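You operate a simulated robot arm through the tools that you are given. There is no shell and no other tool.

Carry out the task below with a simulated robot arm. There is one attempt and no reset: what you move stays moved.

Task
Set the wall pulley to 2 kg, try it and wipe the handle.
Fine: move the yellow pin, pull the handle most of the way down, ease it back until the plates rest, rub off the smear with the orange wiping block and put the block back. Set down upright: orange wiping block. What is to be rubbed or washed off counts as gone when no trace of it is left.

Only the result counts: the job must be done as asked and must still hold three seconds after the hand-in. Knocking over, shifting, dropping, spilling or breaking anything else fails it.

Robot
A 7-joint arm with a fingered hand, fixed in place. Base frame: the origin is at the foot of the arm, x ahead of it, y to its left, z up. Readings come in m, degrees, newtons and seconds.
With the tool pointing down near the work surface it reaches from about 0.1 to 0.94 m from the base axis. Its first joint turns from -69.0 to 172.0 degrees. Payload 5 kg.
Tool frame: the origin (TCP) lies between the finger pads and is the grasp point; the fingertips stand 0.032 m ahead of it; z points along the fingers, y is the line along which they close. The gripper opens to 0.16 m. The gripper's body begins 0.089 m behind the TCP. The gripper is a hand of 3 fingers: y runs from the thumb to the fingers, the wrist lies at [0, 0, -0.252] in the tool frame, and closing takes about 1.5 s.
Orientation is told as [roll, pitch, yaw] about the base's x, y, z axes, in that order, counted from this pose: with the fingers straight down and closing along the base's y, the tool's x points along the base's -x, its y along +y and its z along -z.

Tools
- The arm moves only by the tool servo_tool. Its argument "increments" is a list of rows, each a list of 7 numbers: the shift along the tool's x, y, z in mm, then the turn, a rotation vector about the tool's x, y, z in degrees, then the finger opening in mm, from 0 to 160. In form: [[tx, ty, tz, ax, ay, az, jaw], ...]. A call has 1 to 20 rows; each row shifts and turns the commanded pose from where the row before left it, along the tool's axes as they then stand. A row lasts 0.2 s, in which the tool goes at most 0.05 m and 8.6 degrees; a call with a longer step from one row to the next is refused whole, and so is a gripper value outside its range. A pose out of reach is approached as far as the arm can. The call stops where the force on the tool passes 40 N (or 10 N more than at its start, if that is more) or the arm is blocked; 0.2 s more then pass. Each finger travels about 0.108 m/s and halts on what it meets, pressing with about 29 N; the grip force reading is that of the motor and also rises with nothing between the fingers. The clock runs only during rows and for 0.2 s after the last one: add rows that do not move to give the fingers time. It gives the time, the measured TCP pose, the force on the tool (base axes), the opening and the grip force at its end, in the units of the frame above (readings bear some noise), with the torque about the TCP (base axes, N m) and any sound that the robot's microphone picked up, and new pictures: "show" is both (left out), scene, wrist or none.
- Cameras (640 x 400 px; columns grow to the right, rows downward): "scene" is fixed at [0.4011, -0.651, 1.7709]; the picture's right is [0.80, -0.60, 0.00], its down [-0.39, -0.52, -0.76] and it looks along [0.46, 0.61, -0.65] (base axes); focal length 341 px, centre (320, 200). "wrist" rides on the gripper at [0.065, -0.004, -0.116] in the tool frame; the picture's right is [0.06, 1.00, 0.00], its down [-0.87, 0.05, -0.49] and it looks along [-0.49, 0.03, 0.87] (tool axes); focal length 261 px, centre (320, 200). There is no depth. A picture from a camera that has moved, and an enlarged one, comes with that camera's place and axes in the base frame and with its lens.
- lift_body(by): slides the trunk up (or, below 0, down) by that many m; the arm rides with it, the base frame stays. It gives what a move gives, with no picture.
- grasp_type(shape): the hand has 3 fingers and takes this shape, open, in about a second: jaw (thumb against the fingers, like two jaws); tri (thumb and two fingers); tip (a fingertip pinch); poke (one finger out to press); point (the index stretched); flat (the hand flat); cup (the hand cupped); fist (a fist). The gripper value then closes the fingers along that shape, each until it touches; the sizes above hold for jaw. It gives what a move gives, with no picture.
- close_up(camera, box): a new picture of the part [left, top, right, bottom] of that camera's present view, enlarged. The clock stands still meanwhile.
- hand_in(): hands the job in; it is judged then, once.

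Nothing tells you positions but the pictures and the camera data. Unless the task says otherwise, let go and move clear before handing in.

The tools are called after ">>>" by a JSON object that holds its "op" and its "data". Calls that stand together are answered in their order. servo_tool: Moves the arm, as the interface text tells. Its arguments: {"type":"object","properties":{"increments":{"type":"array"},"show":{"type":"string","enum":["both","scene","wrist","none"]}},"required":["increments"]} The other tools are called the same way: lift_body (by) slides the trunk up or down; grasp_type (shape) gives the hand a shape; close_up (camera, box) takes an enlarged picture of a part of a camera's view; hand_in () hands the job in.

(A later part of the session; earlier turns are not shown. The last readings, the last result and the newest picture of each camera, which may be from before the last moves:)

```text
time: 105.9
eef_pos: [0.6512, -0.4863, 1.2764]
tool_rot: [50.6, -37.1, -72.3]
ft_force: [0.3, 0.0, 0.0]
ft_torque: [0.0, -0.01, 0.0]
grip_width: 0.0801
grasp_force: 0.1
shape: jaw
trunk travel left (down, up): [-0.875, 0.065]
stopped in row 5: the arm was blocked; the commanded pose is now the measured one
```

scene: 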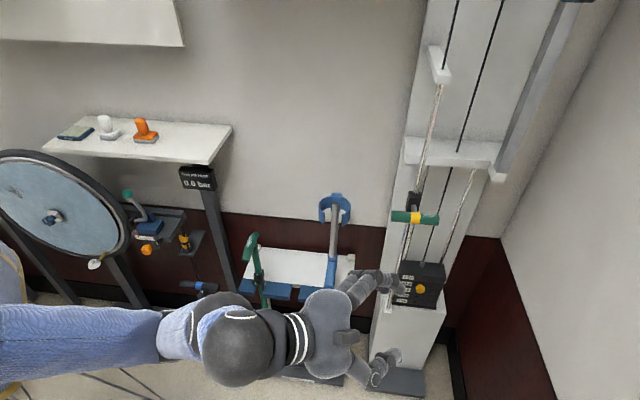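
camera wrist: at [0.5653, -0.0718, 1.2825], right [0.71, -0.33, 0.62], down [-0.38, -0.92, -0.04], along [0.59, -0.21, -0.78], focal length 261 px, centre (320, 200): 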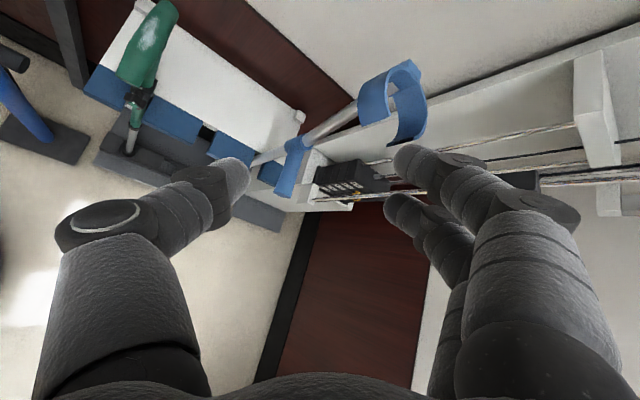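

The arm is more stretched now. I'll raise the hand gently toward the starting height.

>>> {"op": "servo_tool", "data": {"increments": [[0, 0, 0, 0, 0, 0, 80], [-6, 6.2, -5.1, 0, 0, 0, 80], [-6, 6.2, -5.1, 0, 0, 0, 80], [-6, 6.2, -5.1, 0, 0, 0, 80], [-6, 6.2, -5.1, 0, 0, 0, 80], [-6, 6.2, -5.1, 0, 0, 0, 80], [-6, 6.2, -5.1, 0, 0, 0, 80], [-6, 6.2, -5.1, 0, 0, 0, 80], [-6, 6.2, -5.1, 0, 0, 0, 80], [0, 0, 0, 0, 0, 0, 80]], "show": "scene"}}

```text
time: 108.1
eef_pos: [0.6506, -0.4849, 1.3568]
tool_rot: [50.5, -36.9, -72.1]
ft_force: [-0.2, 0.4, -0.5]
ft_torque: [0.0, 0.02, -0.02]
grip_width: 0.0802
grasp_force: 0.1
shape: jaw
trunk travel left (down, up): [-0.875, 0.065]
```

scene: 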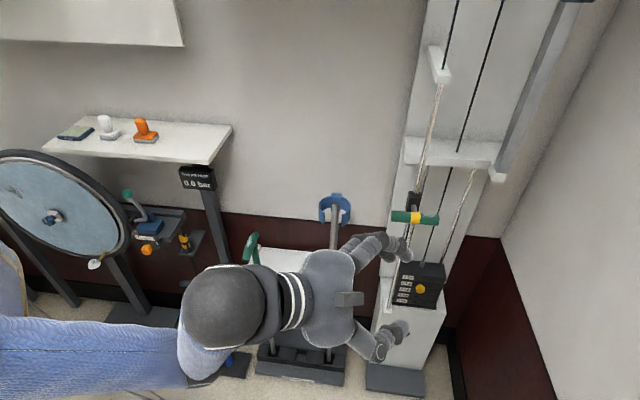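

Exact tracking again. I'll raise another 80 mm and then try the rotation to point down.

>>> {"op": "servo_tool", "data": {"increments": [[-6, 6.2, -5.1, 0, 0, 0, 80], [-6, 6.2, -5.1, 0, 0, 0, 80], [-6, 6.2, -5.1, 0, 0, 0, 80], [-6, 6.2, -5.1, 0, 0, 0, 80], [-6, 6.2, -5.1, 0, 0, 0, 80], [-6, 6.2, -5.1, 0, 0, 0, 80], [-6, 6.2, -5.1, 0, 0, 0, 80], [-6, 6.2, -5.1, 0, 0, 0, 80], [0, 0, 0, 0, 0, 0, 80]], "show": "none"}}

>>> {"op": "servo_tool", "data": {"increments": [[0, 0, 0, 1, 3, -2.5, 80], [0, 0, 0, 1, 3, -2.5, 80], [0, 0, 0, 1, 3, -2.5, 80], [0, 0, 0, 1, 3, -2.5, 80], [0, 0, 0, 1, 3, -2.5, 80], [0, 0, 0, 0, 0, 0, 80]], "show": "scene"}}

```text
time: 110.1
eef_pos: [0.6784, -0.4763, 1.4017]
tool_rot: [50.8, -37.2, -72.5]
ft_force: [-0.3, -0.8, -0.4]
ft_torque: [0.03, -0.02, -0.02]
grip_width: 0.08
grasp_force: 0.0
shape: jaw
out of reach, approached as far as the arm can: row 3, 4, 5, 6, 7, 8
trunk travel left (down, up): [-0.875, 0.065]
```

```text
time: 111.5
eef_pos: [0.7051, -0.4283, 1.3378]
tool_rot: [40.8, -36.2, -60.2]
ft_force: [-0.3, -0.2, 0.2]
ft_torque: [0.01, -0.02, -0.02]
grip_width: 0.0799
grasp_force: 0.1
shape: jaw
out of reach, approached as far as the arm can: row 1, 2, 3, 4, 5
trunk travel left (down, up): [-0.875, 0.065]
```

scene: 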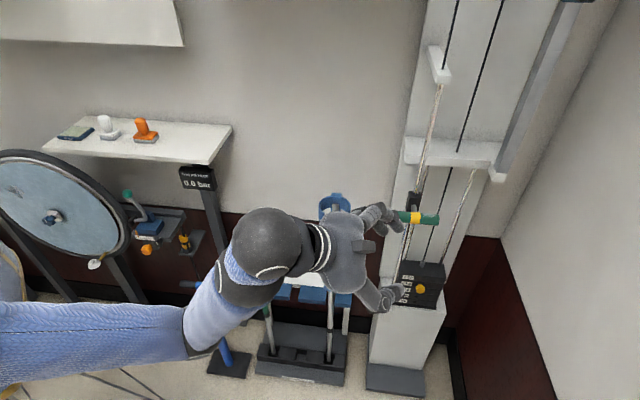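

The elbow-low posture won't allow a downward hand here. But the horizontal hand with the trunk lower worked flawlessly at the pulley, so I'll go back to that arrangement: lower the trunk and level the hand.

>>> {"op": "lift_body", "data": {"by": -0.35}}

>>> {"op": "servo_tool", "data": {"increments": [[0, 0, 0, 0, 0, 0, 80], [0, 0, 0, -3, -2, 0, 80], [0, 0, 0, -3, -2, 0, 80], [0, 0, 0, -3, -2, 0, 80], [0, 0, 0, 0, 0, 0, 80]], "show": "scene"}}

```text
time: 114.9
eef_pos: [0.7049, -0.4269, 0.9875]
tool_rot: [40.8, -36.2, -60.1]
ft_force: [0.0, 0.9, 0.6]
ft_torque: [0.0, -0.03, 0.01]
grip_width: 0.0799
grasp_force: 0.0
shape: jaw
trunk travel left (down, up): [-0.525, 0.415]
```

```text
time: 116.1
eef_pos: [0.7014, -0.4419, 0.9907]
tool_rot: [52.2, -41.7, -65.9]
ft_force: [0.8, -0.3, 0.4]
ft_torque: [0.01, 0.01, 0.0]
grip_width: 0.0802
grasp_force: 0.3
shape: jaw
trunk travel left (down, up): [-0.525, 0.415]
```

scene: 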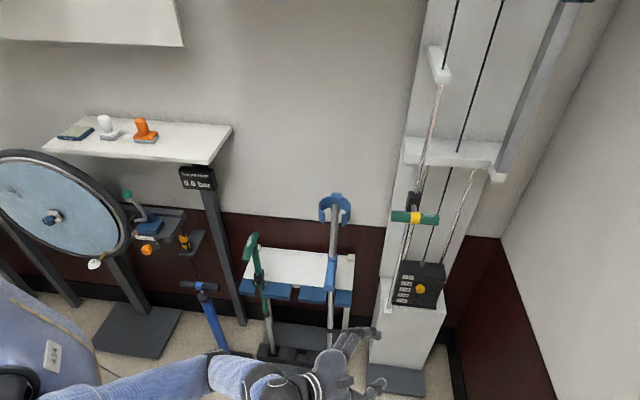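

Tracking is good here. My plan: roll the hand until the camera is on top again (a free motion), level it, then approach the block with the heading turned further left. That lines the hand up with the forearm and keeps the wrist further from the base.

>>> {"op": "servo_tool", "data": {"increments": [[0, 0, 0, 0, 0, 8.1, 80], [0, 0, 0, 0, 0, 8.1, 80], [0, 0, 0, 0, 0, 8.1, 80], [0, 0, 0, 0, 0, 8.1, 80], [0, 0, 0, 0, 0, 8.1, 80], [0, 0, 0, 0, 0, 8.1, 80], [0, 0, 0, 0, 0, 8.1, 80], [0, 0, 0, 0, 0, 8.1, 80], [0, 0, 0, 0, 0, 8.1, 80], [0, 0, 0, 0, 0, 8.1, 80], [0, 0, 0, 0, 0, 8.1, 80], [0, 0, 0, 0, 0, 8.1, 80], [0, 0, 0, 0, 0, 8.1, 80], [0, 0, 0, 0, 0, 8.1, 80], [0, 0, 0, 0, 0, 8.1, 80], [0, 0, 0, 0, 0, 8.1, 80], [0, 0, 0, 0, 0, 8.1, 80], [0, 0, 0, 0, 0, 0, 80]], "show": "wrist"}}

```text
time: 119.9
eef_pos: [0.7048, -0.4269, 0.9881]
tool_rot: [-2.3, 62.8, 175.9]
ft_force: [-0.1, -0.2, -0.4]
ft_torque: [0.01, 0.01, 0.01]
grip_width: 0.0799
grasp_force: 0.1
shape: jaw
trunk travel left (down, up): [-0.525, 0.415]
camera wrist: at [0.6315, -0.4231, 1.0994], right [-0.01, -1.0, 0.04], down [-0.83, -0.02, -0.55], along [0.55, -0.03, -0.83], focal length 261 px, centre (320, 200)
```

wrist: 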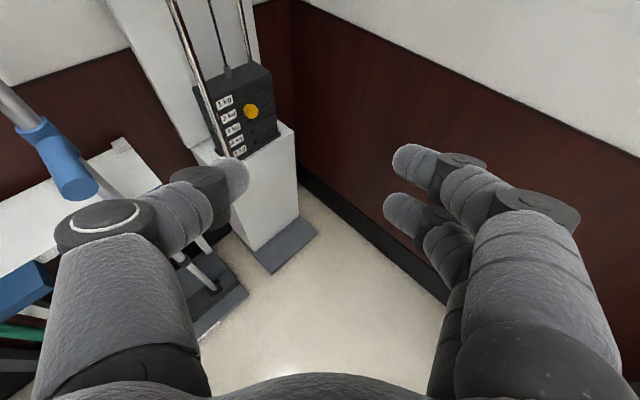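

Good: camera on top, heading 0°, pitched down 27°. I'll level the hand to about 10° down and turn the heading left to 45°.

>>> {"op": "servo_tool", "data": {"increments": [[0, 0, 0, 0, 4.25, 0, 80], [0, 0, 0, 0, 4.25, 0, 80], [0, 0, 0, 0, 4.25, 0, 80], [0, 0, 0, 0, 4.25, 0, 80], [0, 0, 0, 4.9, 0, -0.87, 80], [0, 0, 0, 4.9, 0, -0.87, 80], [0, 0, 0, 4.9, 0, -0.87, 80], [0, 0, 0, 4.9, 0, -0.87, 80], [0, 0, 0, 4.9, 0, -0.87, 80], [0, 0, 0, 4.9, 0, -0.87, 80], [0, 0, 0, 4.9, 0, -0.87, 80], [0, 0, 0, 4.9, 0, -0.87, 80], [0, 0, 0, 4.9, 0, -0.87, 80], [0, 0, 0, 0, 0, 0, 80]], "show": "both"}}

```text
time: 123.1
eef_pos: [0.696, -0.4621, 0.9959]
tool_rot: [12.0, 79.8, -160.9]
ft_force: [-0.8, -0.1, 0.0]
ft_torque: [-0.04, 0.03, 0.01]
grip_width: 0.08
grasp_force: 0.0
shape: jaw
out of reach, approached as far as the arm can: row 7, 8, 9, 10, 11, 12, 13
trunk travel left (down, up): [-0.525, 0.415]
stopped in row 14: the arm was blocked; the commanded pose is now the measured one
camera wrist: at [0.593, -0.4675, 1.0822], right [0.14, -0.99, 0.1], down [-0.62, -0.16, -0.77], along [0.77, 0.04, -0.63], focal length 261 px, centre (320, 200)
```

scene: 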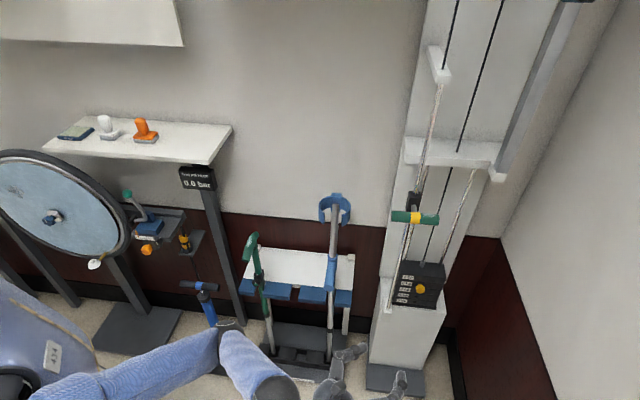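
wrist: 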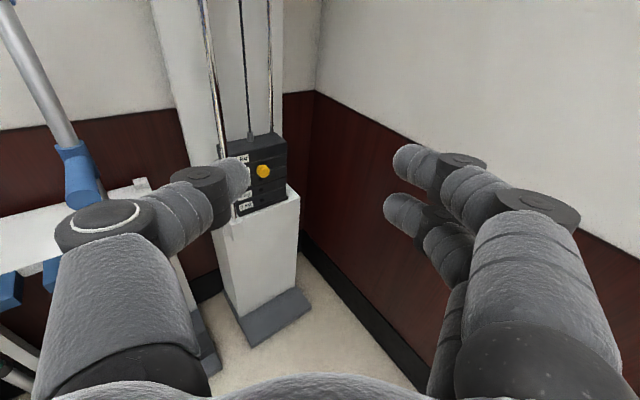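

The elbow has flipped to the left-front, so the forearm points right, which limits turning further left here. But this posture suits the block if the whole arm swings about its base. I'll raise the trunk so that the hand clears the crutch and the shelf (z ≈ 1.36), then sweep left in an arc.

>>> {"op": "lift_body", "data": {"by": 0.36}}

>>> {"op": "servo_tool", "data": {"increments": [[0, 0, 0, 0, 0, 0, 80], [0, 0, -30, 0, 0, 0, 80], [0, 0, -30, 0, 0, 0, 80], [6, -31, 25, 2.95, 0.12, -0.51, 80], [6, -31, 25, 2.95, 0.12, -0.51, 80], [6, -31, 25, 2.95, 0.12, -0.51, 80], [0, 0, 0, 0, 0, 0, 80]], "show": "scene"}}

```text
time: 126.6
eef_pos: [0.6962, -0.462, 1.3559]
tool_rot: [11.7, 79.7, -161.1]
ft_force: [0.0, 0.8, -1.0]
ft_torque: [-0.02, -0.02, -0.03]
grip_width: 0.0799
grasp_force: 0.0
shape: jaw
trunk travel left (down, up): [-0.885, 0.055]
```

```text
time: 128.4
eef_pos: [0.7582, -0.384, 1.4482]
tool_rot: [56.0, 83.6, -110.6]
ft_force: [-0.4, 0.3, 0.4]
ft_torque: [0.0, 0.01, -0.01]
grip_width: 0.0801
grasp_force: 0.0
shape: jaw
out of reach, approached as far as the arm can: row 2, 3
trunk travel left (down, up): [-0.885, 0.055]
stopped in row 7: the arm was blocked; the commanded pose is now the measured one
```

scene: 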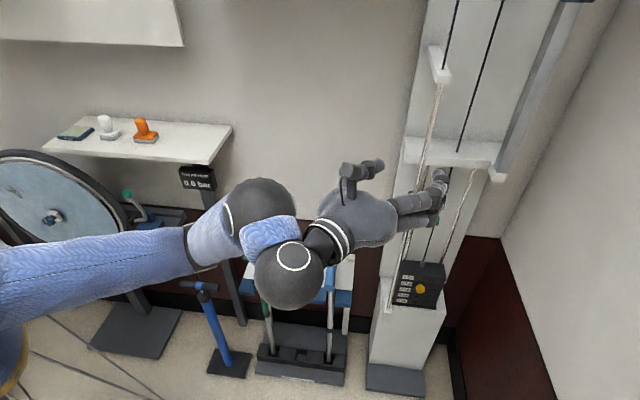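

The arm jumped to yet another posture (now nearly straight), but the hand ended up level, heading 13°, in free space. I'll sweep left from here in small steps, turning the heading left as it goes.

>>> {"op": "servo_tool", "data": {"increments": [[0, 0, 0, 0, 0, 0, 80], [0, -30, -2, 1.84, 0.07, -0.11, 80], [0, -30, -1, 1.84, 0.07, -0.11, 80], [0, -30, 0, 1.84, 0.07, -0.11, 80], [0, -30, 1, 1.84, 0.07, -0.11, 80], [0, -30, 2, 1.84, 0.07, -0.11, 80], [0, -30, 3, 1.84, 0.07, -0.11, 80], [0, 0, 0, 0, 0, 0, 80]], "show": "scene"}}

```text
time: 129.5
eef_pos: [0.7285, -0.315, 1.5435]
tool_rot: [117.5, 80.2, -45.4]
ft_force: [-0.4, 0.1, 0.3]
ft_torque: [0.03, 0.0, -0.02]
grip_width: 0.08
grasp_force: 0.1
shape: jaw
trunk travel left (down, up): [-0.885, 0.055]
stopped in row 5: the arm was blocked; the commanded pose is now the measured one
```

scene: 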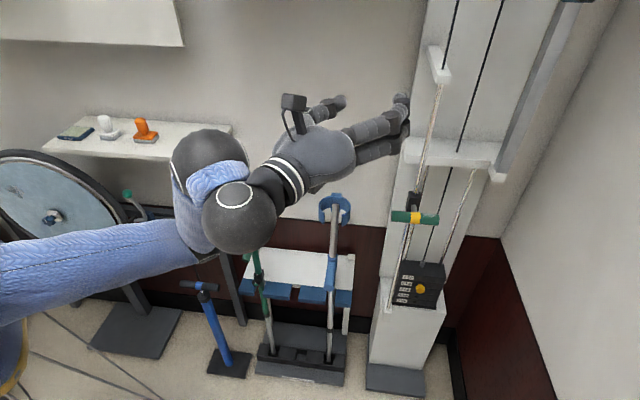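

Again a jump, upward this time (z 1.54), still in free space. I'll test small moves from here.

>>> {"op": "servo_tool", "data": {"increments": [[0, 0, 0, 0, 0, 0, 80], [0, -15, 0, 0, 0, 0, 80], [0, -15, 0, 0, 0, 0, 80], [0, -15, 0, 0, 0, 0, 80], [0, 0, 0, 0, 0, 0, 80]], "show": "both"}}

```text
time: 130.9
eef_pos: [0.7111, -0.2926, 1.58]
tool_rot: [127.5, 76.7, -37.5]
ft_force: [-0.2, 0.6, 0.9]
ft_torque: [-0.01, 0.01, 0.02]
grip_width: 0.0801
grasp_force: 0.0
shape: jaw
trunk travel left (down, up): [-0.885, 0.055]
stopped in row 5: the arm was blocked; the commanded pose is now the measured one
camera wrist: at [0.5881, -0.3107, 1.6272], right [0.23, -0.94, 0.24], down [-0.3, -0.3, -0.9], along [0.93, 0.14, -0.35], focal length 261 px, centre (320, 200)
```

scene: 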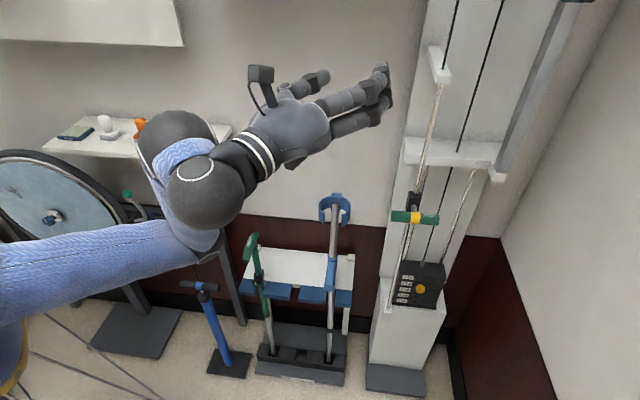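
wrist: 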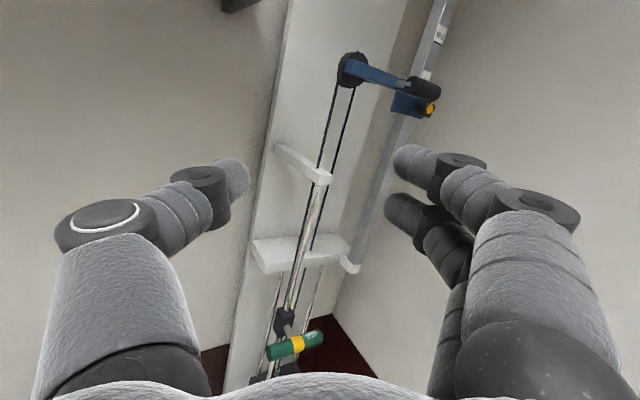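

The arm seems to want to lift toward a raised-elbow posture like the one at the start. I'll go along with that: small upward moves to let it settle into that posture.

>>> {"op": "servo_tool", "data": {"increments": [[0, 0, 0, 0, 0, 0, 80], [8, 0, 0, 0, 0, 0, 80], [8, 0, 0, 0, 0, 0, 80], [8, 0, 0, 0, 0, 0, 80], [8, 0, 0, 0, 0, 0, 80], [0, 0, 0, 0, 0, 0, 80]], "show": "scene"}}

```text
time: 132.3
eef_pos: [0.7066, -0.2857, 1.6092]
tool_rot: [127.9, 77.0, -36.8]
ft_force: [0.4, 0.1, 1.0]
ft_torque: [0.01, 0.02, 0.03]
grip_width: 0.0801
grasp_force: 0.0
shape: jaw
trunk travel left (down, up): [-0.885, 0.055]
```

scene: 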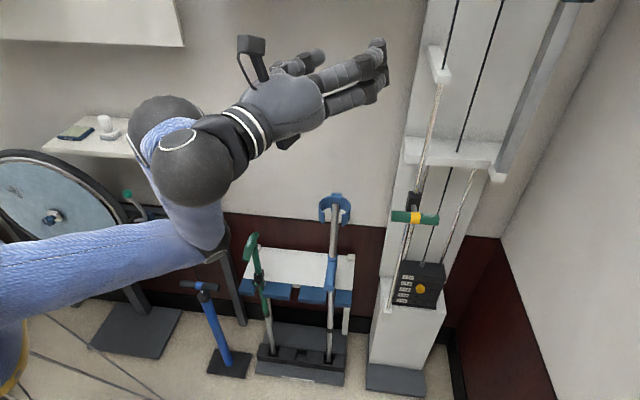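

Upward tracks. I'll try a small left move and a small pitch-down test from here.

>>> {"op": "servo_tool", "data": {"increments": [[0, -8, 0, 0, 0, 0, 80], [0, -8, 0, 0, 0, 0, 80], [0, -8, 0, 0, 0, 0, 80], [0, 0, 0, 0, 0, 0, 80]], "show": "none"}}

>>> {"op": "servo_tool", "data": {"increments": [[0, 0, 0, 0, -2, 0, 80], [0, 0, 0, 0, -2, 0, 80], [0, 0, 0, 0, -2, 0, 80], [0, 0, 0, 0, 0, 0, 80]], "show": "none"}}

```text
time: 133.3
eef_pos: [0.6997, -0.2762, 1.6075]
tool_rot: [123.8, 76.1, -42.4]
ft_force: [-0.1, -0.1, -0.1]
ft_torque: [0.0, 0.02, -0.02]
grip_width: 0.0801
grasp_force: 0.0
shape: jaw
trunk travel left (down, up): [-0.885, 0.055]
```

```text
time: 134.3
eef_pos: [0.6999, -0.2644, 1.6074]
tool_rot: [102.5, 79.4, -63.0]
ft_force: [-0.1, 0.9, 1.0]
ft_torque: [0.01, -0.01, 0.0]
grip_width: 0.0801
grasp_force: 0.0
shape: jaw
trunk travel left (down, up): [-0.885, 0.055]
```

No blocking when I go slowly: the arm just lags, so earlier "blocks" came from commanding too fast near a singular posture. I'll sweep left at slow speed from here.

>>> {"op": "servo_tool", "data": {"increments": [[0, -7, 0, 0, 0, 0, 80], [0, -7, 0, 0, 0, 0, 80], [0, -7, 0, 0, 0, 0, 80], [0, -7, 0, 0, 0, 0, 80], [0, -7, 0, 0, 0, 0, 80], [0, -7, 0, 0, 0, 0, 80], [0, -7, 0, 0, 0, 0, 80], [0, -7, 0, 0, 0, 0, 80], [0, -7, 0, 0, 0, 0, 80], [0, -7, 0, 0, 0, 0, 80], [0, -7, 0, 0, 0, 0, 80], [0, -7, 0, 0, 0, 0, 80], [0, 0, 0, 0, 0, 0, 80], [0, 0, 0, 0, 0, 0, 80]], "show": "scene"}}

```text
time: 137.5
eef_pos: [0.6974, -0.2263, 1.6654]
tool_rot: [122.1, 74.9, -45.9]
ft_force: [0.2, -0.8, 0.2]
ft_torque: [0.02, 0.02, 0.02]
grip_width: 0.0798
grasp_force: 0.0
shape: jaw
out of reach, approached as far as the arm can: row 2, 3, 5, 6, 7, 8, 10, 11
trunk travel left (down, up): [-0.885, 0.055]
stopped in row 14: the arm was blocked; the commanded pose is now the measured one
```

scene: 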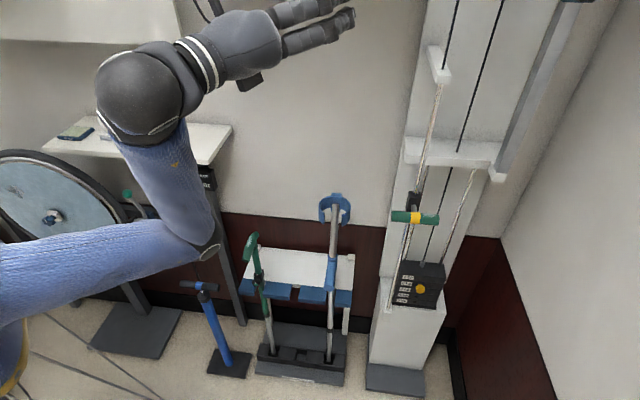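

The arm's elbow is on the wrong side for this. When the arm is nearly straight the elbow can change sides freely, and the posture I had at the pulley (elbow right) is the good one. So I'll lower the trunk, stretch out to the right in free space, and recover that posture.

>>> {"op": "lift_body", "data": {"by": -0.4}}

>>> {"op": "servo_tool", "data": {"increments": [[0, 0, 0, 0, 0, 0, 80], [-6, 8, 0, 0, 0, 0, 80], [-6, 8, 0, 0, 0, 0, 80], [-6, 8, 0, 0, 0, 0, 80], [-6, 8, 0, 0, 0, 0, 80], [-6, 8, 0, 0, 0, 0, 80], [-6, 8, 0, 0, 0, 0, 80], [-6, 8, 0, 0, 0, 0, 80], [-6, 8, 0, 0, 0, 0, 80], [-6, 8, 0, 0, 0, 0, 80], [-6, 8, 0, 0, 0, 0, 80], [0, 0, 0, 0, 0, 0, 80], [0, 0, 0, 0, 0, 0, 80]], "show": "scene"}}

```text
time: 141.3
eef_pos: [0.6975, -0.2261, 1.2624]
tool_rot: [121.6, 75.0, -46.5]
ft_force: [0.4, 0.3, -0.8]
ft_torque: [0.0, 0.01, 0.0]
grip_width: 0.08
grasp_force: 0.0
shape: jaw
trunk travel left (down, up): [-0.485, 0.455]
```

```text
time: 144.1
eef_pos: [0.7237, -0.31, 1.2223]
tool_rot: [122.1, 75.2, -45.6]
ft_force: [0.4, 0.4, 0.0]
ft_torque: [0.01, 0.02, -0.03]
grip_width: 0.0798
grasp_force: 0.1
shape: jaw
trunk travel left (down, up): [-0.485, 0.455]
```

scene: 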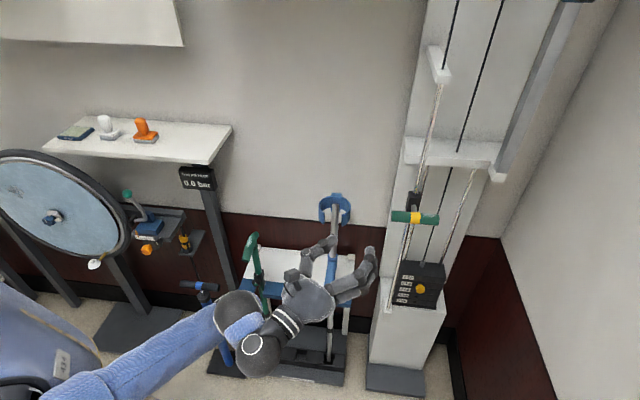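

Good tracking. I'll keep stretching out to the right-front, in free space.

>>> {"op": "servo_tool", "data": {"increments": [[-10, 10, 7, 0, 0, 0, 80], [-10, 10, 7, 0, 0, 0, 80], [-10, 10, 7, 0, 0, 0, 80], [-10, 10, 7, 0, 0, 0, 80], [-10, 10, 7, 0, 0, 0, 80], [-10, 10, 7, 0, 0, 0, 80], [-10, 10, 7, 0, 0, 0, 80], [-10, 10, 7, 0, 0, 0, 80], [-10, 10, 7, 0, 0, 0, 80], [-10, 10, 7, 0, 0, 0, 80], [-10, 10, 7, 0, 0, 0, 80], [-10, 10, 7, 0, 0, 0, 80], [-10, 10, 7, 0, 0, 0, 80], [-10, 10, 7, 0, 0, 0, 80], [-10, 10, 7, 0, 0, 0, 80], [-10, 10, 7, 0, 0, 0, 80], [0, 0, 0, 0, 0, 0, 80]], "show": "scene"}}

```text
time: 147.7
eef_pos: [0.8919, -0.4698, 1.1173]
tool_rot: [122.1, 75.2, -45.7]
ft_force: [-0.1, -0.4, -0.4]
ft_torque: [-0.03, 0.0, -0.02]
grip_width: 0.0798
grasp_force: 0.0
shape: jaw
trunk travel left (down, up): [-0.485, 0.455]
```

scene: 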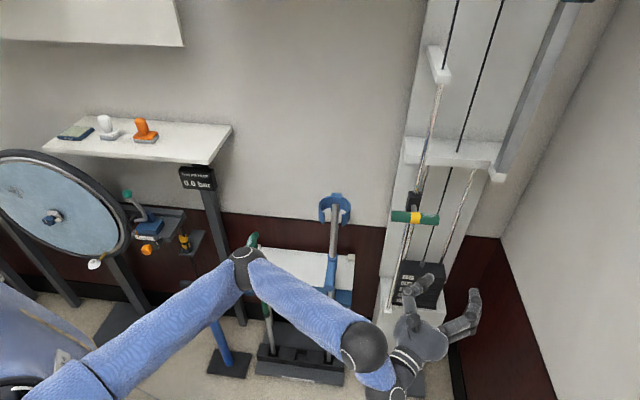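

Now I can see the posture clearly: elbow up-left, arm moderately stretched. Turning the heading left toward 45° here stretches the arm further, so I'll do it slowly and see if the elbow swings over.

>>> {"op": "servo_tool", "data": {"increments": [[0, 0, 0, 1.93, 0.43, 0.28, 80], [0, 0, 0, 1.93, 0.43, 0.28, 80], [0, 0, 0, 1.93, 0.43, 0.28, 80], [0, 0, 0, 1.93, 0.43, 0.28, 80], [0, 0, 0, 1.93, 0.43, 0.28, 80], [0, 0, 0, 1.93, 0.43, 0.28, 80], [0, 0, 0, 1.93, 0.43, 0.28, 80], [0, 0, 0, 1.93, 0.43, 0.28, 80], [0, 0, 0, 1.93, 0.43, 0.28, 80], [0, 0, 0, 1.93, 0.43, 0.28, 80], [0, 0, 0, 1.93, 0.43, 0.28, 80], [0, 0, 0, 1.93, 0.43, 0.28, 80], [0, 0, 0, 1.93, 0.43, 0.28, 80], [0, 0, 0, 1.93, 0.43, 0.28, 80], [0, 0, 0, 1.93, 0.43, 0.28, 80], [0, 0, 0, 1.93, 0.43, 0.28, 80], [0, 0, 0, 0, 0, 0, 80]], "show": "scene"}}

```text
time: 151.3
eef_pos: [0.8944, -0.4579, 1.1228]
tool_rot: [122.4, 75.2, -30.3]
ft_force: [1.1, 0.1, 0.0]
ft_torque: [0.0, 0.02, 0.01]
grip_width: 0.08
grasp_force: 0.0
shape: jaw
out of reach, approached as far as the arm can: row 7, 8, 10, 12, 13, 15
trunk travel left (down, up): [-0.485, 0.455]
```

scene: 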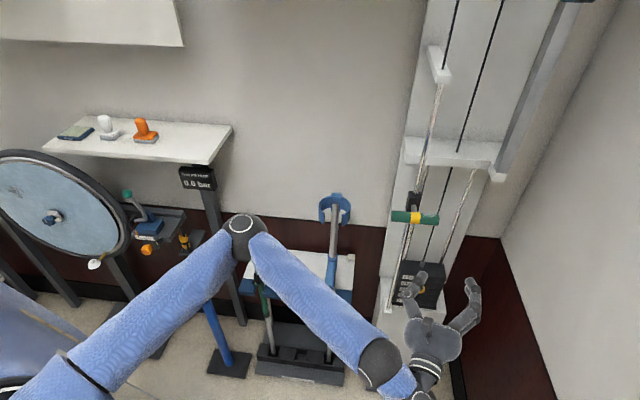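

The elbow has risen above the wrist: this is the raised-elbow posture of the start, in which a downward-pointing hand should be easy. I'll test pitching the hand down here.

>>> {"op": "servo_tool", "data": {"increments": [[0, 0, 0, 0, 0, 0, 80], [0, 0, 0, 0, -4, 0, 80], [0, 0, 0, 0, -4, 0, 80], [0, 0, 0, 0, -4, 0, 80], [0, 0, 0, 0, -4, 0, 80], [0, 0, 0, 0, -4, 0, 80], [0, 0, 0, 0, -4, 0, 80], [0, 0, 0, 0, -4, 0, 80], [0, 0, 0, 0, -4, 0, 80], [0, 0, 0, 0, -4, 0, 80], [0, 0, 0, 0, -4, 0, 80], [0, 0, 0, 0, 0, 0, 80]], "show": "scene"}}

```text
time: 153.9
eef_pos: [0.9079, -0.4123, 1.0937]
tool_rot: [22.6, 56.0, -132.8]
ft_force: [-0.2, 0.4, -0.4]
ft_torque: [0.0, 0.0, 0.01]
grip_width: 0.0802
grasp_force: 0.1
shape: jaw
out of reach, approached as far as the arm can: row 2, 9, 10, 11
trunk travel left (down, up): [-0.485, 0.455]
```

scene: 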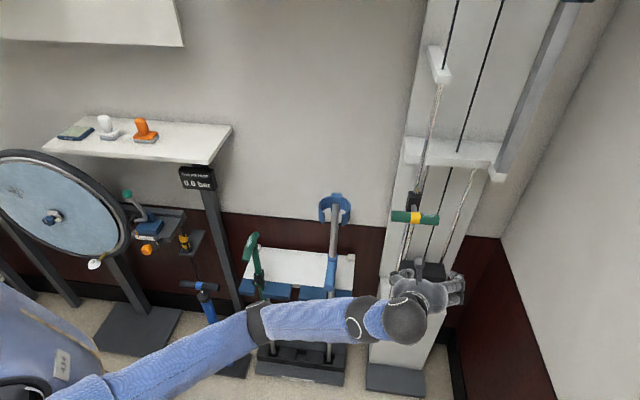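

The arm is nearly straight now. I'll retract a little toward the base and slightly up, then check whether the elbow rises.

>>> {"op": "servo_tool", "data": {"increments": [[0, 0, 0, 0, 0, 0, 80], [2.4, -7.8, -9.1, 0, 0, 0, 80], [2.4, -7.8, -9.1, 0, 0, 0, 80], [2.4, -7.8, -9.1, 0, 0, 0, 80], [2.4, -7.8, -9.1, 0, 0, 0, 80], [2.4, -7.8, -9.1, 0, 0, 0, 80], [2.4, -7.8, -9.1, 0, 0, 0, 80], [2.4, -7.8, -9.1, 0, 0, 0, 80], [2.4, -7.8, -9.1, 0, 0, 0, 80], [2.4, -7.8, -9.1, 0, 0, 0, 80], [2.4, -7.8, -9.1, 0, 0, 0, 80], [0, 0, 0, 0, 0, 0, 80]], "show": "scene"}}

```text
time: 156.5
eef_pos: [0.9074, -0.4111, 1.0947]
tool_rot: [22.6, 56.0, -132.5]
ft_force: [0.0, -0.3, 0.4]
ft_torque: [-0.01, -0.02, 0.01]
grip_width: 0.08
grasp_force: 0.1
shape: jaw
out of reach, approached as far as the arm can: row 2, 3, 4, 5, 6, 7, 8, 9, 10, 11
trunk travel left (down, up): [-0.485, 0.455]
```

scene: 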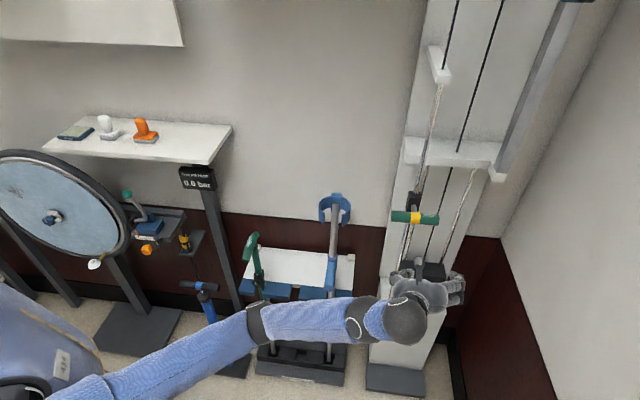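

It's stuck because the commanded pose was unreachable; a trunk move resets that. I'll raise the trunk to its starting height, which I need anyway, and then retract.

>>> {"op": "lift_body", "data": {"by": 0.39}}

>>> {"op": "servo_tool", "data": {"increments": [[0, 0, 0, 0, 0, 0, 80], [2.4, -7.8, -9.1, 0, 0, 0, 80], [2.4, -7.8, -9.1, 0, 0, 0, 80], [2.4, -7.8, -9.1, 0, 0, 0, 80], [2.4, -7.8, -9.1, 0, 0, 0, 80], [2.4, -7.8, -9.1, 0, 0, 0, 80], [2.4, -7.8, -9.1, 0, 0, 0, 80], [0, 0, 0, 0, 0, 0, 80]], "show": "scene"}}

```text
time: 160.2
eef_pos: [0.9089, -0.4119, 1.4842]
tool_rot: [22.5, 56.0, -132.6]
ft_force: [-0.2, -0.6, 1.3]
ft_torque: [-0.01, -0.01, 0.0]
grip_width: 0.0798
grasp_force: 0.1
shape: jaw
trunk travel left (down, up): [-0.875, 0.065]
```

```text
time: 162.0
eef_pos: [0.9085, -0.4117, 1.4851]
tool_rot: [22.7, 56.1, -132.5]
ft_force: [-0.2, 0.3, 0.5]
ft_torque: [0.01, 0.03, 0.01]
grip_width: 0.08
grasp_force: 0.0
shape: jaw
out of reach, approached as far as the arm can: row 2, 3, 4, 5, 6, 7
trunk travel left (down, up): [-0.875, 0.065]
```

scene: 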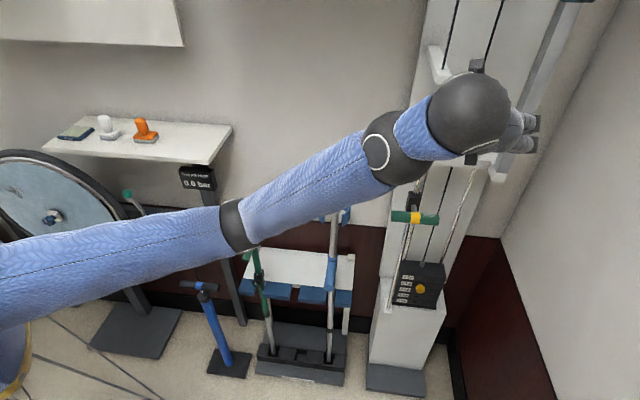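

At a fully straight arm, pulling straight back isn't possible for the controller. I'll move downward instead, which isn't along the arm's line.

>>> {"op": "servo_tool", "data": {"increments": [[0, 0, 0, 0, 0, 0, 80], [-8, -2, 5, 0, 0, 0, 80], [-8, -2, 5, 0, 0, 0, 80], [-8, -2, 5, 0, 0, 0, 80], [-8, -2, 5, 0, 0, 0, 80], [-8, -2, 5, 0, 0, 0, 80], [-8, -2, 5, 0, 0, 0, 80], [-8, -2, 5, 0, 0, 0, 80], [-8, -2, 5, 0, 0, 0, 80], [0, 0, 0, 0, 0, 0, 80]], "show": "scene"}}

```text
time: 164.2
eef_pos: [0.91, -0.4117, 1.408]
tool_rot: [22.7, 56.0, -132.7]
ft_force: [0.6, 0.8, -0.2]
ft_torque: [0.02, -0.02, 0.0]
grip_width: 0.0801
grasp_force: 0.3
shape: jaw
trunk travel left (down, up): [-0.875, 0.065]
```

scene: 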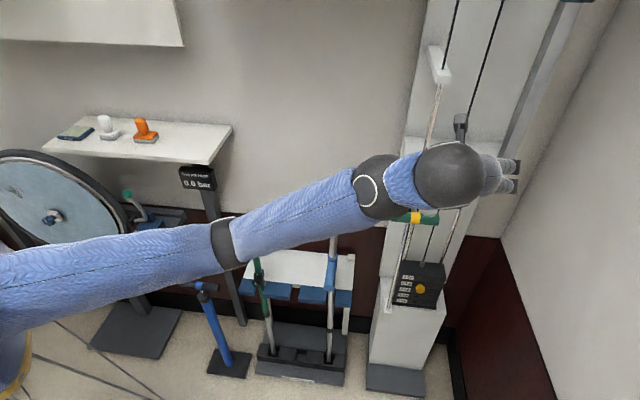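

Tracks well. Now I'll turn the heading left to about 45° here, as it was at the pulley, to bring the elbow over to the right side.

>>> {"op": "servo_tool", "data": {"increments": [[0, 0, 0, 0, 3, 0, 80], [0, 0, 0, 0, 3, 0, 80], [0, 0, 0, 0, 3, 0, 80], [0, 0, 0, 0, 3, 0, 80], [0, 0, 0, 0, 3, 0, 80], [0, 0, 0, 0, 3, 0, 80], [0, 0, 0, 0, 3, 0, 80], [0, 0, 0, 0, 3, 0, 80], [0, 0, 0, 0, 0, 0, 80]], "show": "scene"}}

```text
time: 166.2
eef_pos: [0.9085, -0.4115, 1.4068]
tool_rot: [58.2, 75.4, -94.4]
ft_force: [0.3, 0.5, -0.5]
ft_torque: [-0.01, -0.03, 0.02]
grip_width: 0.0803
grasp_force: 0.0
shape: jaw
trunk travel left (down, up): [-0.875, 0.065]
```

scene: 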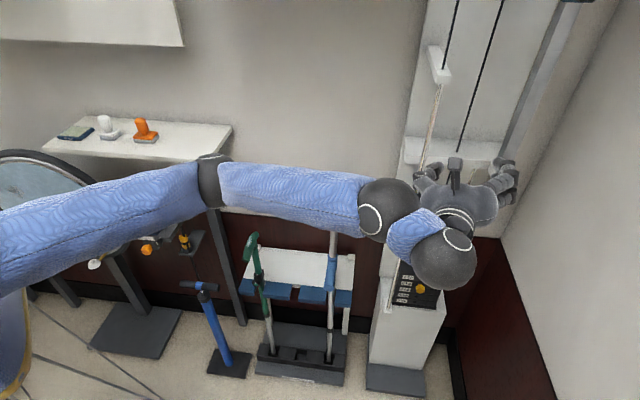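

Perfect tracking. The elbow is now up-left. I'll try turning the heading further left, slowly.

>>> {"op": "servo_tool", "data": {"increments": [[0, 0, 0, 1.94, 0.43, -0.27, 80], [0, 0, 0, 1.94, 0.43, -0.27, 80], [0, 0, 0, 1.94, 0.43, -0.27, 80], [0, 0, 0, 1.94, 0.43, -0.27, 80], [0, 0, 0, 1.94, 0.43, -0.27, 80], [0, 0, 0, 1.94, 0.43, -0.27, 80], [0, 0, 0, 1.94, 0.43, -0.27, 80], [0, 0, 0, 1.94, 0.43, -0.27, 80], [0, 0, 0, 0, 0, 0, 80], [0, 0, 0, 0, 0, 0, 80]], "show": "scene"}}

```text
time: 168.4
eef_pos: [0.9094, -0.412, 1.4076]
tool_rot: [57.9, 75.4, -89.0]
ft_force: [-0.5, -1.1, 0.2]
ft_torque: [0.0, 0.01, 0.02]
grip_width: 0.08
grasp_force: 0.1
shape: jaw
out of reach, approached as far as the arm can: row 5, 7
trunk travel left (down, up): [-0.875, 0.065]
```

scene: 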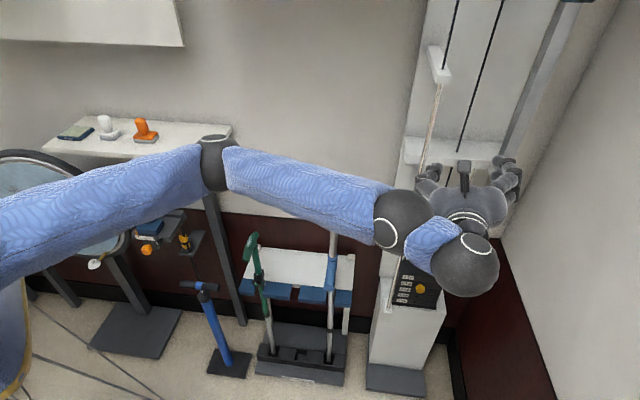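

Limited at about 32° here in this posture, as expected. At the block the whole arm will be rotated left, so this relative angle is enough. I'll undo the excess turn and sweep slowly left and inward.

>>> {"op": "servo_tool", "data": {"increments": [[0, 0, 0, -1.94, -0.43, 0.27, 80], [0, 0, 0, -1.94, -0.43, 0.27, 80], [0, 0, 0, -1.94, -0.43, 0.27, 80], [0, 0, 0, -1.94, -0.43, 0.27, 80], [0, 0, 0, -1.94, -0.43, 0.27, 80], [0, 0, 0, -1.94, -0.43, 0.27, 80], [3, -12, 0, 0, 0, 0, 80], [3, -12, 0, 0, 0, 0, 80], [3, -12, 0, 0, 0, 0, 80], [3, -12, 0, 0, 0, 0, 80], [3, -12, 0, 0, 0, 0, 80], [3, -12, 0, 0, 0, 0, 80], [0, 0, 0, 0, 0, 0, 80]], "show": "scene"}}

```text
time: 171.2
eef_pos: [0.8831, -0.3427, 1.4099]
tool_rot: [58.0, 75.3, -99.2]
ft_force: [0.1, 0.5, 0.5]
ft_torque: [-0.04, 0.01, -0.02]
grip_width: 0.0798
grasp_force: 0.2
shape: jaw
trunk travel left (down, up): [-0.875, 0.065]
```

scene: 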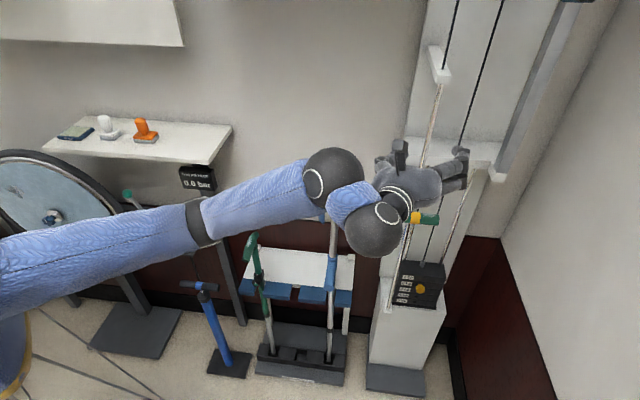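

Excellent tracking in this posture. I'll continue left, also removing the hand's 12° roll.

>>> {"op": "servo_tool", "data": {"increments": [[3, -16, -2.5, 0, 0, 1.2, 80], [3, -16, -2.5, 0, 0, 1.2, 80], [2.7, -16, -2.5, 0, 0, 1.2, 80], [2.3, -16, -2.5, 0, 0, 1.2, 80], [2, -16, -2.5, 0, 0, 1.2, 80], [1.7, -16, -2.5, 0, 0, 1.2, 80], [1.3, -16, -2.5, 0, 0, 1.2, 80], [1, -16, -2.5, 0, 0, 1.2, 80], [0.7, -16, -2.5, 0, 0, 1.2, 80], [0.3, -16, -2.5, 0, 0, 1.2, 80], [0, -16, -2.5, 0, 0, 0, 80], [0, -16, -2.5, 0, 0, 0, 80], [0, -16, -2.5, 0, 0, 0, 80], [0, 0, 0, 0, 0, 0, 80]], "show": "scene"}}

```text
time: 173.0
eef_pos: [0.8213, -0.2613, 1.5207]
tool_rot: [88.3, 82.9, -72.0]
ft_force: [0.4, -0.4, -0.7]
ft_torque: [0.0, 0.02, 0.04]
grip_width: 0.0801
grasp_force: 0.1
shape: jaw
trunk travel left (down, up): [-0.875, 0.065]
stopped in row 8: the arm was blocked; the commanded pose is now the measured one
```

scene: 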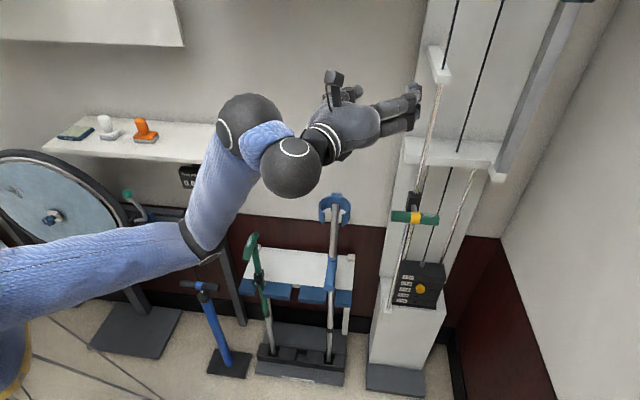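

I think I see the cause: with the camera on top, the last joint is near its end (180° from its starting roll), which forces awkward arm postures. With the camera underneath, or behind when pitched down, it would be mid-range. So I'll roll the hand by −180° here in free space.

>>> {"op": "servo_tool", "data": {"increments": [[0, 0, 0, 0, 0, -8, 80], [0, 0, 0, 0, 0, -8, 80], [0, 0, 0, 0, 0, -8, 80], [0, 0, 0, 0, 0, -8, 80], [0, 0, 0, 0, 0, -8, 80], [0, 0, 0, 0, 0, -8, 80], [0, 0, 0, 0, 0, -8, 80], [0, 0, 0, 0, 0, -8, 80], [0, 0, 0, 0, 0, -8, 80], [0, 0, 0, 0, 0, -8, 80], [0, 0, 0, 0, 0, -8, 80], [0, 0, 0, 0, 0, -8, 80], [0, 0, 0, 0, 0, -8, 80], [0, 0, 0, 0, 0, -8, 80], [0, 0, 0, 0, 0, -8, 80], [0, 0, 0, 0, 0, -8, 80], [0, 0, 0, 0, 0, -8, 80], [0, 0, 0, 0, 0, -8, 80], [0, 0, 0, 0, 0, -8, 80], [0, 0, 0, 0, 0, 0, 80]], "show": "both"}}

```text
time: 177.2
eef_pos: [0.821, -0.273, 1.5256]
tool_rot: [89.6, -69.9, -70.7]
ft_force: [0.0, -0.3, 0.5]
ft_torque: [0.02, -0.01, 0.02]
grip_width: 0.0798
grasp_force: 0.1
shape: jaw
trunk travel left (down, up): [-0.875, 0.065]
camera wrist: at [0.7046, -0.2931, 1.4633], right [-0.31, 0.91, 0.28], down [-0.38, -0.39, 0.84], along [0.87, 0.15, 0.47], focal length 261 px, centre (320, 200)
```

scene: 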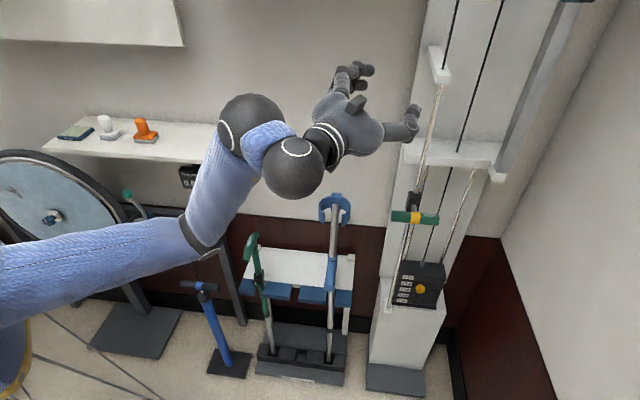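
wrist: 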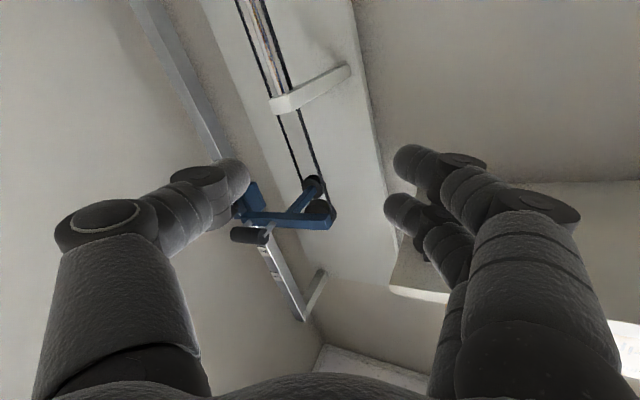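

The camera is underneath now and the roll is near its starting range. I'll straighten the roll and test pitching down slowly.

>>> {"op": "servo_tool", "data": {"increments": [[0, 0, 0, 0, 0, -5, 80], [0, 0, 0, 0, 0, -5, 80], [0, 0, 0, 0, 0, -5, 80], [0, 0, 0, 0, 0, -5, 80], [0, 0, 0, 0, 3, 0, 80], [0, 0, 0, 0, 3, 0, 80], [0, 0, 0, 0, 3, 0, 80], [0, 0, 0, 0, 3, 0, 80], [0, 0, 0, 0, 3, 0, 80], [0, 0, 0, 0, 3, 0, 80], [0, 0, 0, 0, 3, 0, 80], [0, 0, 0, 0, 3, 0, 80], [0, 0, 0, 0, 0, 0, 80]], "show": "scene"}}

```text
time: 180.0
eef_pos: [0.7875, -0.2534, 1.5478]
tool_rot: [4.0, -72.5, 16.1]
ft_force: [0.0, -0.2, -0.3]
ft_torque: [0.01, 0.0, 0.07]
grip_width: 0.0799
grasp_force: 0.0
shape: jaw
out of reach, approached as far as the arm can: row 1, 2, 3, 4, 10, 11, 12
trunk travel left (down, up): [-0.875, 0.065]
```

scene: 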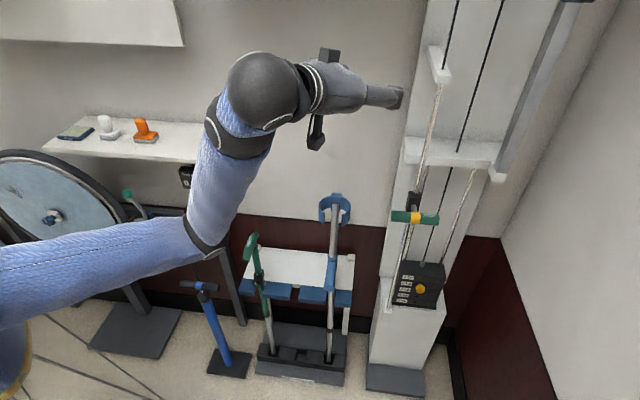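

Roll is fixed, heading 20°, pitched down 17°, but the elbow still hangs low. I'll reset with a small trunk move, stretch out until the arm is nearly straight, and pitch down there. From that pose the elbow can only bend upward.

>>> {"op": "lift_body", "data": {"by": -0.1}}

>>> {"op": "servo_tool", "data": {"increments": [[0, 0, 0, 0, 0, 0, 80], [10, -6, 6, 0, 0, 0, 80], [10, -6, 6, 0, 0, 0, 80], [10, -6, 6, 0, 0, 0, 80], [10, -6, 6, 0, 0, 0, 80], [10, -6, 6, 0, 0, 0, 80], [10, -6, 6, 0, 0, 0, 80], [10, -6, 6, 0, 0, 0, 80], [10, -6, 6, 0, 0, 0, 80], [10, -6, 6, 0, 0, 0, 80], [10, -6, 6, 0, 0, 0, 80], [10, -6, 6, 0, 0, 0, 80], [10, -6, 6, 0, 0, 0, 80], [0, 0, 0, 0, 0, 0, 80]], "show": "scene"}}

```text
time: 181.4
eef_pos: [0.7884, -0.2501, 1.4481]
tool_rot: [3.7, -72.6, 16.4]
ft_force: [-0.9, -0.2, 0.5]
ft_torque: [0.02, -0.01, 0.01]
grip_width: 0.0798
grasp_force: 0.0
shape: jaw
trunk travel left (down, up): [-0.775, 0.165]
```

```text
time: 184.6
eef_pos: [0.8404, -0.3365, 1.3361]
tool_rot: [-4.0, -73.7, 21.4]
ft_force: [0.4, 0.5, -1.1]
ft_torque: [-0.02, 0.02, 0.01]
grip_width: 0.08
grasp_force: 0.1
shape: jaw
trunk travel left (down, up): [-0.775, 0.165]
stopped in row 14: the arm was blocked; the commanded pose is now the measured one
```

scene: 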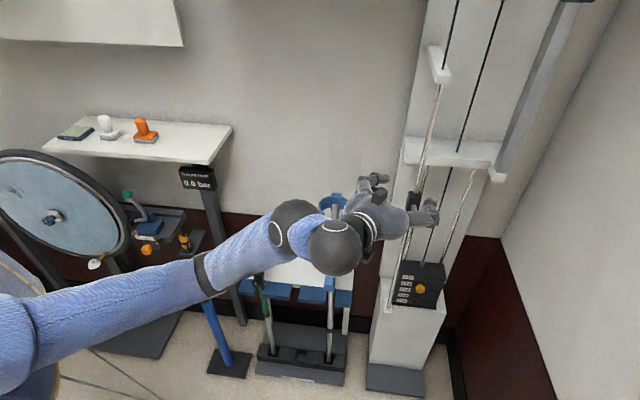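

The arm is nearly straight. Now I'll pitch the hand down slowly here.

>>> {"op": "servo_tool", "data": {"increments": [[0, 0, 0, 0, 0, 0, 80], [0, 0, 0, 0, 3, 0, 80], [0, 0, 0, 0, 3, 0, 80], [0, 0, 0, 0, 3, 0, 80], [0, 0, 0, 0, 3, 0, 80], [0, 0, 0, 0, 3, 0, 80], [0, 0, 0, 0, 3, 0, 80], [0, 0, 0, 0, 3, 0, 80], [0, 0, 0, 0, 3, 0, 80], [0, 0, 0, 0, 3, 0, 80], [0, 0, 0, 0, 3, 0, 80], [0, 0, 0, 0, 0, 0, 80]], "show": "scene"}}

```text
time: 187.2
eef_pos: [0.8404, -0.3319, 1.3348]
tool_rot: [-1.8, -58.7, 19.5]
ft_force: [-0.1, -0.3, 0.1]
ft_torque: [-0.01, -0.04, 0.01]
grip_width: 0.0797
grasp_force: 0.0
shape: jaw
out of reach, approached as far as the arm can: row 7, 8, 9, 10, 11
trunk travel left (down, up): [-0.775, 0.165]
```

scene: 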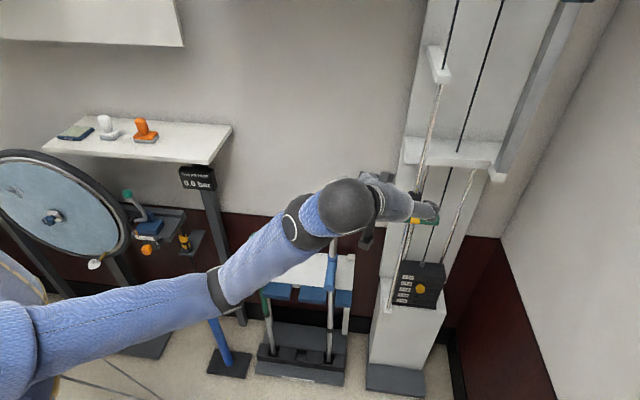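

Limited again by the wrist (about 105° from the forearm). The posture I need is elbow to the right with the forearm pointing left. I'll try reaching it by pitching the hand up and then turning it left, which the present elbow-low posture allows.

>>> {"op": "lift_body", "data": {"by": 0.1}}

>>> {"op": "servo_tool", "data": {"increments": [[0, 0, 0, 0, 0, 0, 80], [0, 0, 0, 0, -4, 0, 80], [0, 0, 0, 0, -4, 0, 80], [0, 0, 0, 0, -4, 0, 80], [0, 0, 0, 0, -4, 0, 80], [0, 0, 0, 0, -4, 0, 80], [0, 0, 0, 0, -4, 0, 80], [0, 0, 0, 0, -4, 0, 80], [0, 0, 0, 0, -4, 0, 80], [0, 0, 0, 0, -4, 0, 80], [0, 0, 0, 0, -4, 0, 80], [0, 0, 0, 0, -4, 0, 80], [0, 0, 0, 0, -4, 0, 80], [0, 0, 0, 0, 0, 0, 80]], "show": "scene"}}

```text
time: 188.5
eef_pos: [0.8404, -0.3336, 1.4338]
tool_rot: [-1.8, -58.6, 19.3]
ft_force: [0.1, -0.2, -0.3]
ft_torque: [0.01, 0.02, -0.01]
grip_width: 0.0796
grasp_force: 0.1
shape: jaw
trunk travel left (down, up): [-0.875, 0.065]
```

```text
time: 191.5
eef_pos: [0.8298, -0.3448, 1.4615]
tool_rot: [-7.0, -77.5, 23.2]
ft_force: [0.3, 0.1, -0.6]
ft_torque: [0.02, 0.0, 0.0]
grip_width: 0.0798
grasp_force: 0.1
shape: jaw
out of reach, approached as far as the arm can: row 6, 7, 8, 9, 10, 11, 12, 13
trunk travel left (down, up): [-0.875, 0.065]
```

scene: 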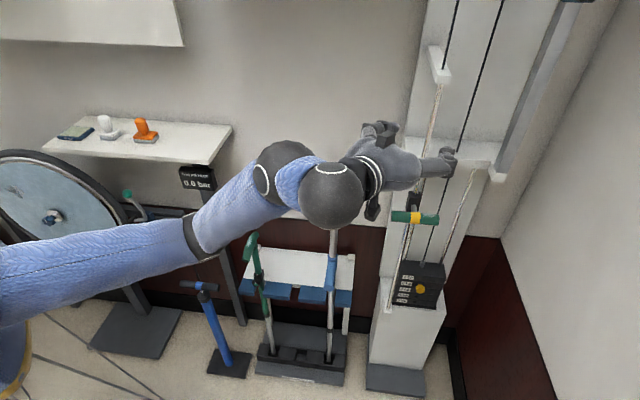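

Pitch is limited both ways here, so this posture is a dead end. I'll recreate a pose that worked: the nearly straight reach in front of the plate stack with the trunk low (time ~14–29). When the arm is straight both elbow sides coincide, so retracting from there the way I did before should recover the good posture.

>>> {"op": "lift_body", "data": {"by": -0.4}}

>>> {"op": "lift_body", "data": {"by": -0.35}}

>>> {"op": "servo_tool", "data": {"increments": [[0, 0, 0, 0, 0, 0, 80], [3, -5, 8, 0, 0, 0, 80], [3, -5, 8, 0, 0, 0, 80], [3, -5, 8, 0, 0, 0, 80], [3, -5, 8, 0, 0, 0, 80], [3, -5, 8, 0, 0, 0, 80], [3, -5, 8, 0, 0, 0, 80], [3, -5, 8, 0, 0, 0, 80], [3, -5, 8, 0, 0, 0, 80], [0, 0, 0, 0, 0, 0, 80]], "show": "both"}}

```text
time: 195.3
eef_pos: [0.8298, -0.3441, 1.0624]
tool_rot: [-7.1, -77.7, 23.5]
ft_force: [-0.5, -1.1, -0.9]
ft_torque: [0.0, 0.03, 0.01]
grip_width: 0.0799
grasp_force: 0.2
shape: jaw
trunk travel left (down, up): [-0.475, 0.465]
```

```text
time: 198.7
eef_pos: [0.83, -0.3448, 0.7129]
tool_rot: [-7.0, -77.6, 23.4]
ft_force: [-0.3, 0.0, 0.3]
ft_torque: [0.02, -0.03, 0.01]
grip_width: 0.0801
grasp_force: 0.0
shape: jaw
trunk travel left (down, up): [-0.125, 0.815]
```

```text
time: 200.9
eef_pos: [0.8779, -0.3537, 0.7141]
tool_rot: [-1.7, -76.8, 19.1]
ft_force: [-0.3, -0.2, 0.5]
ft_torque: [-0.02, -0.01, 0.03]
grip_width: 0.08
grasp_force: 0.1
shape: jaw
out of reach, approached as far as the arm can: row 3, 4, 5, 6, 7, 8, 9
trunk travel left (down, up): [-0.125, 0.815]
camera wrist: at [0.7579, -0.3951, 0.6783], right [-0.31, 0.95, -0.07], down [-0.29, -0.03, 0.96], along [0.91, 0.32, 0.28], focal length 261 px, centre (320, 200)
```

scene: 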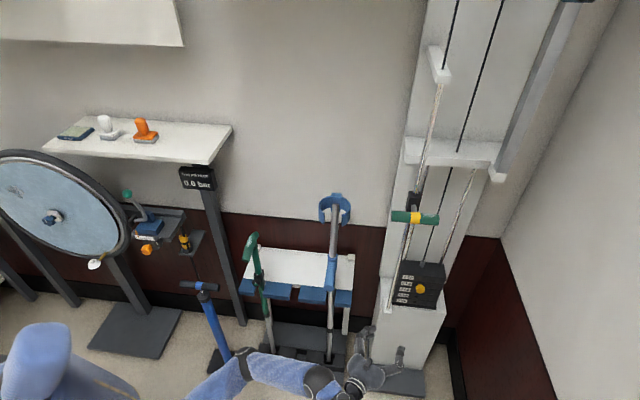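
wrist: 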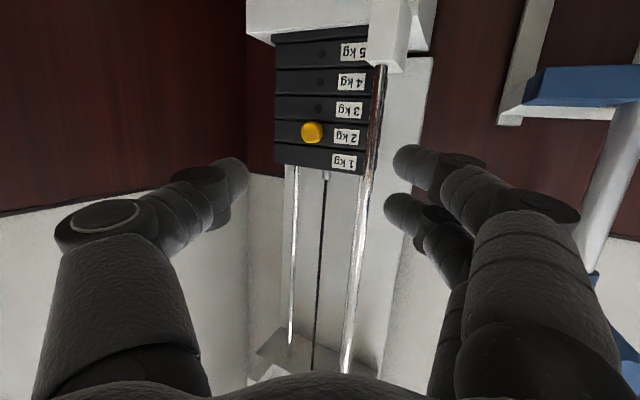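

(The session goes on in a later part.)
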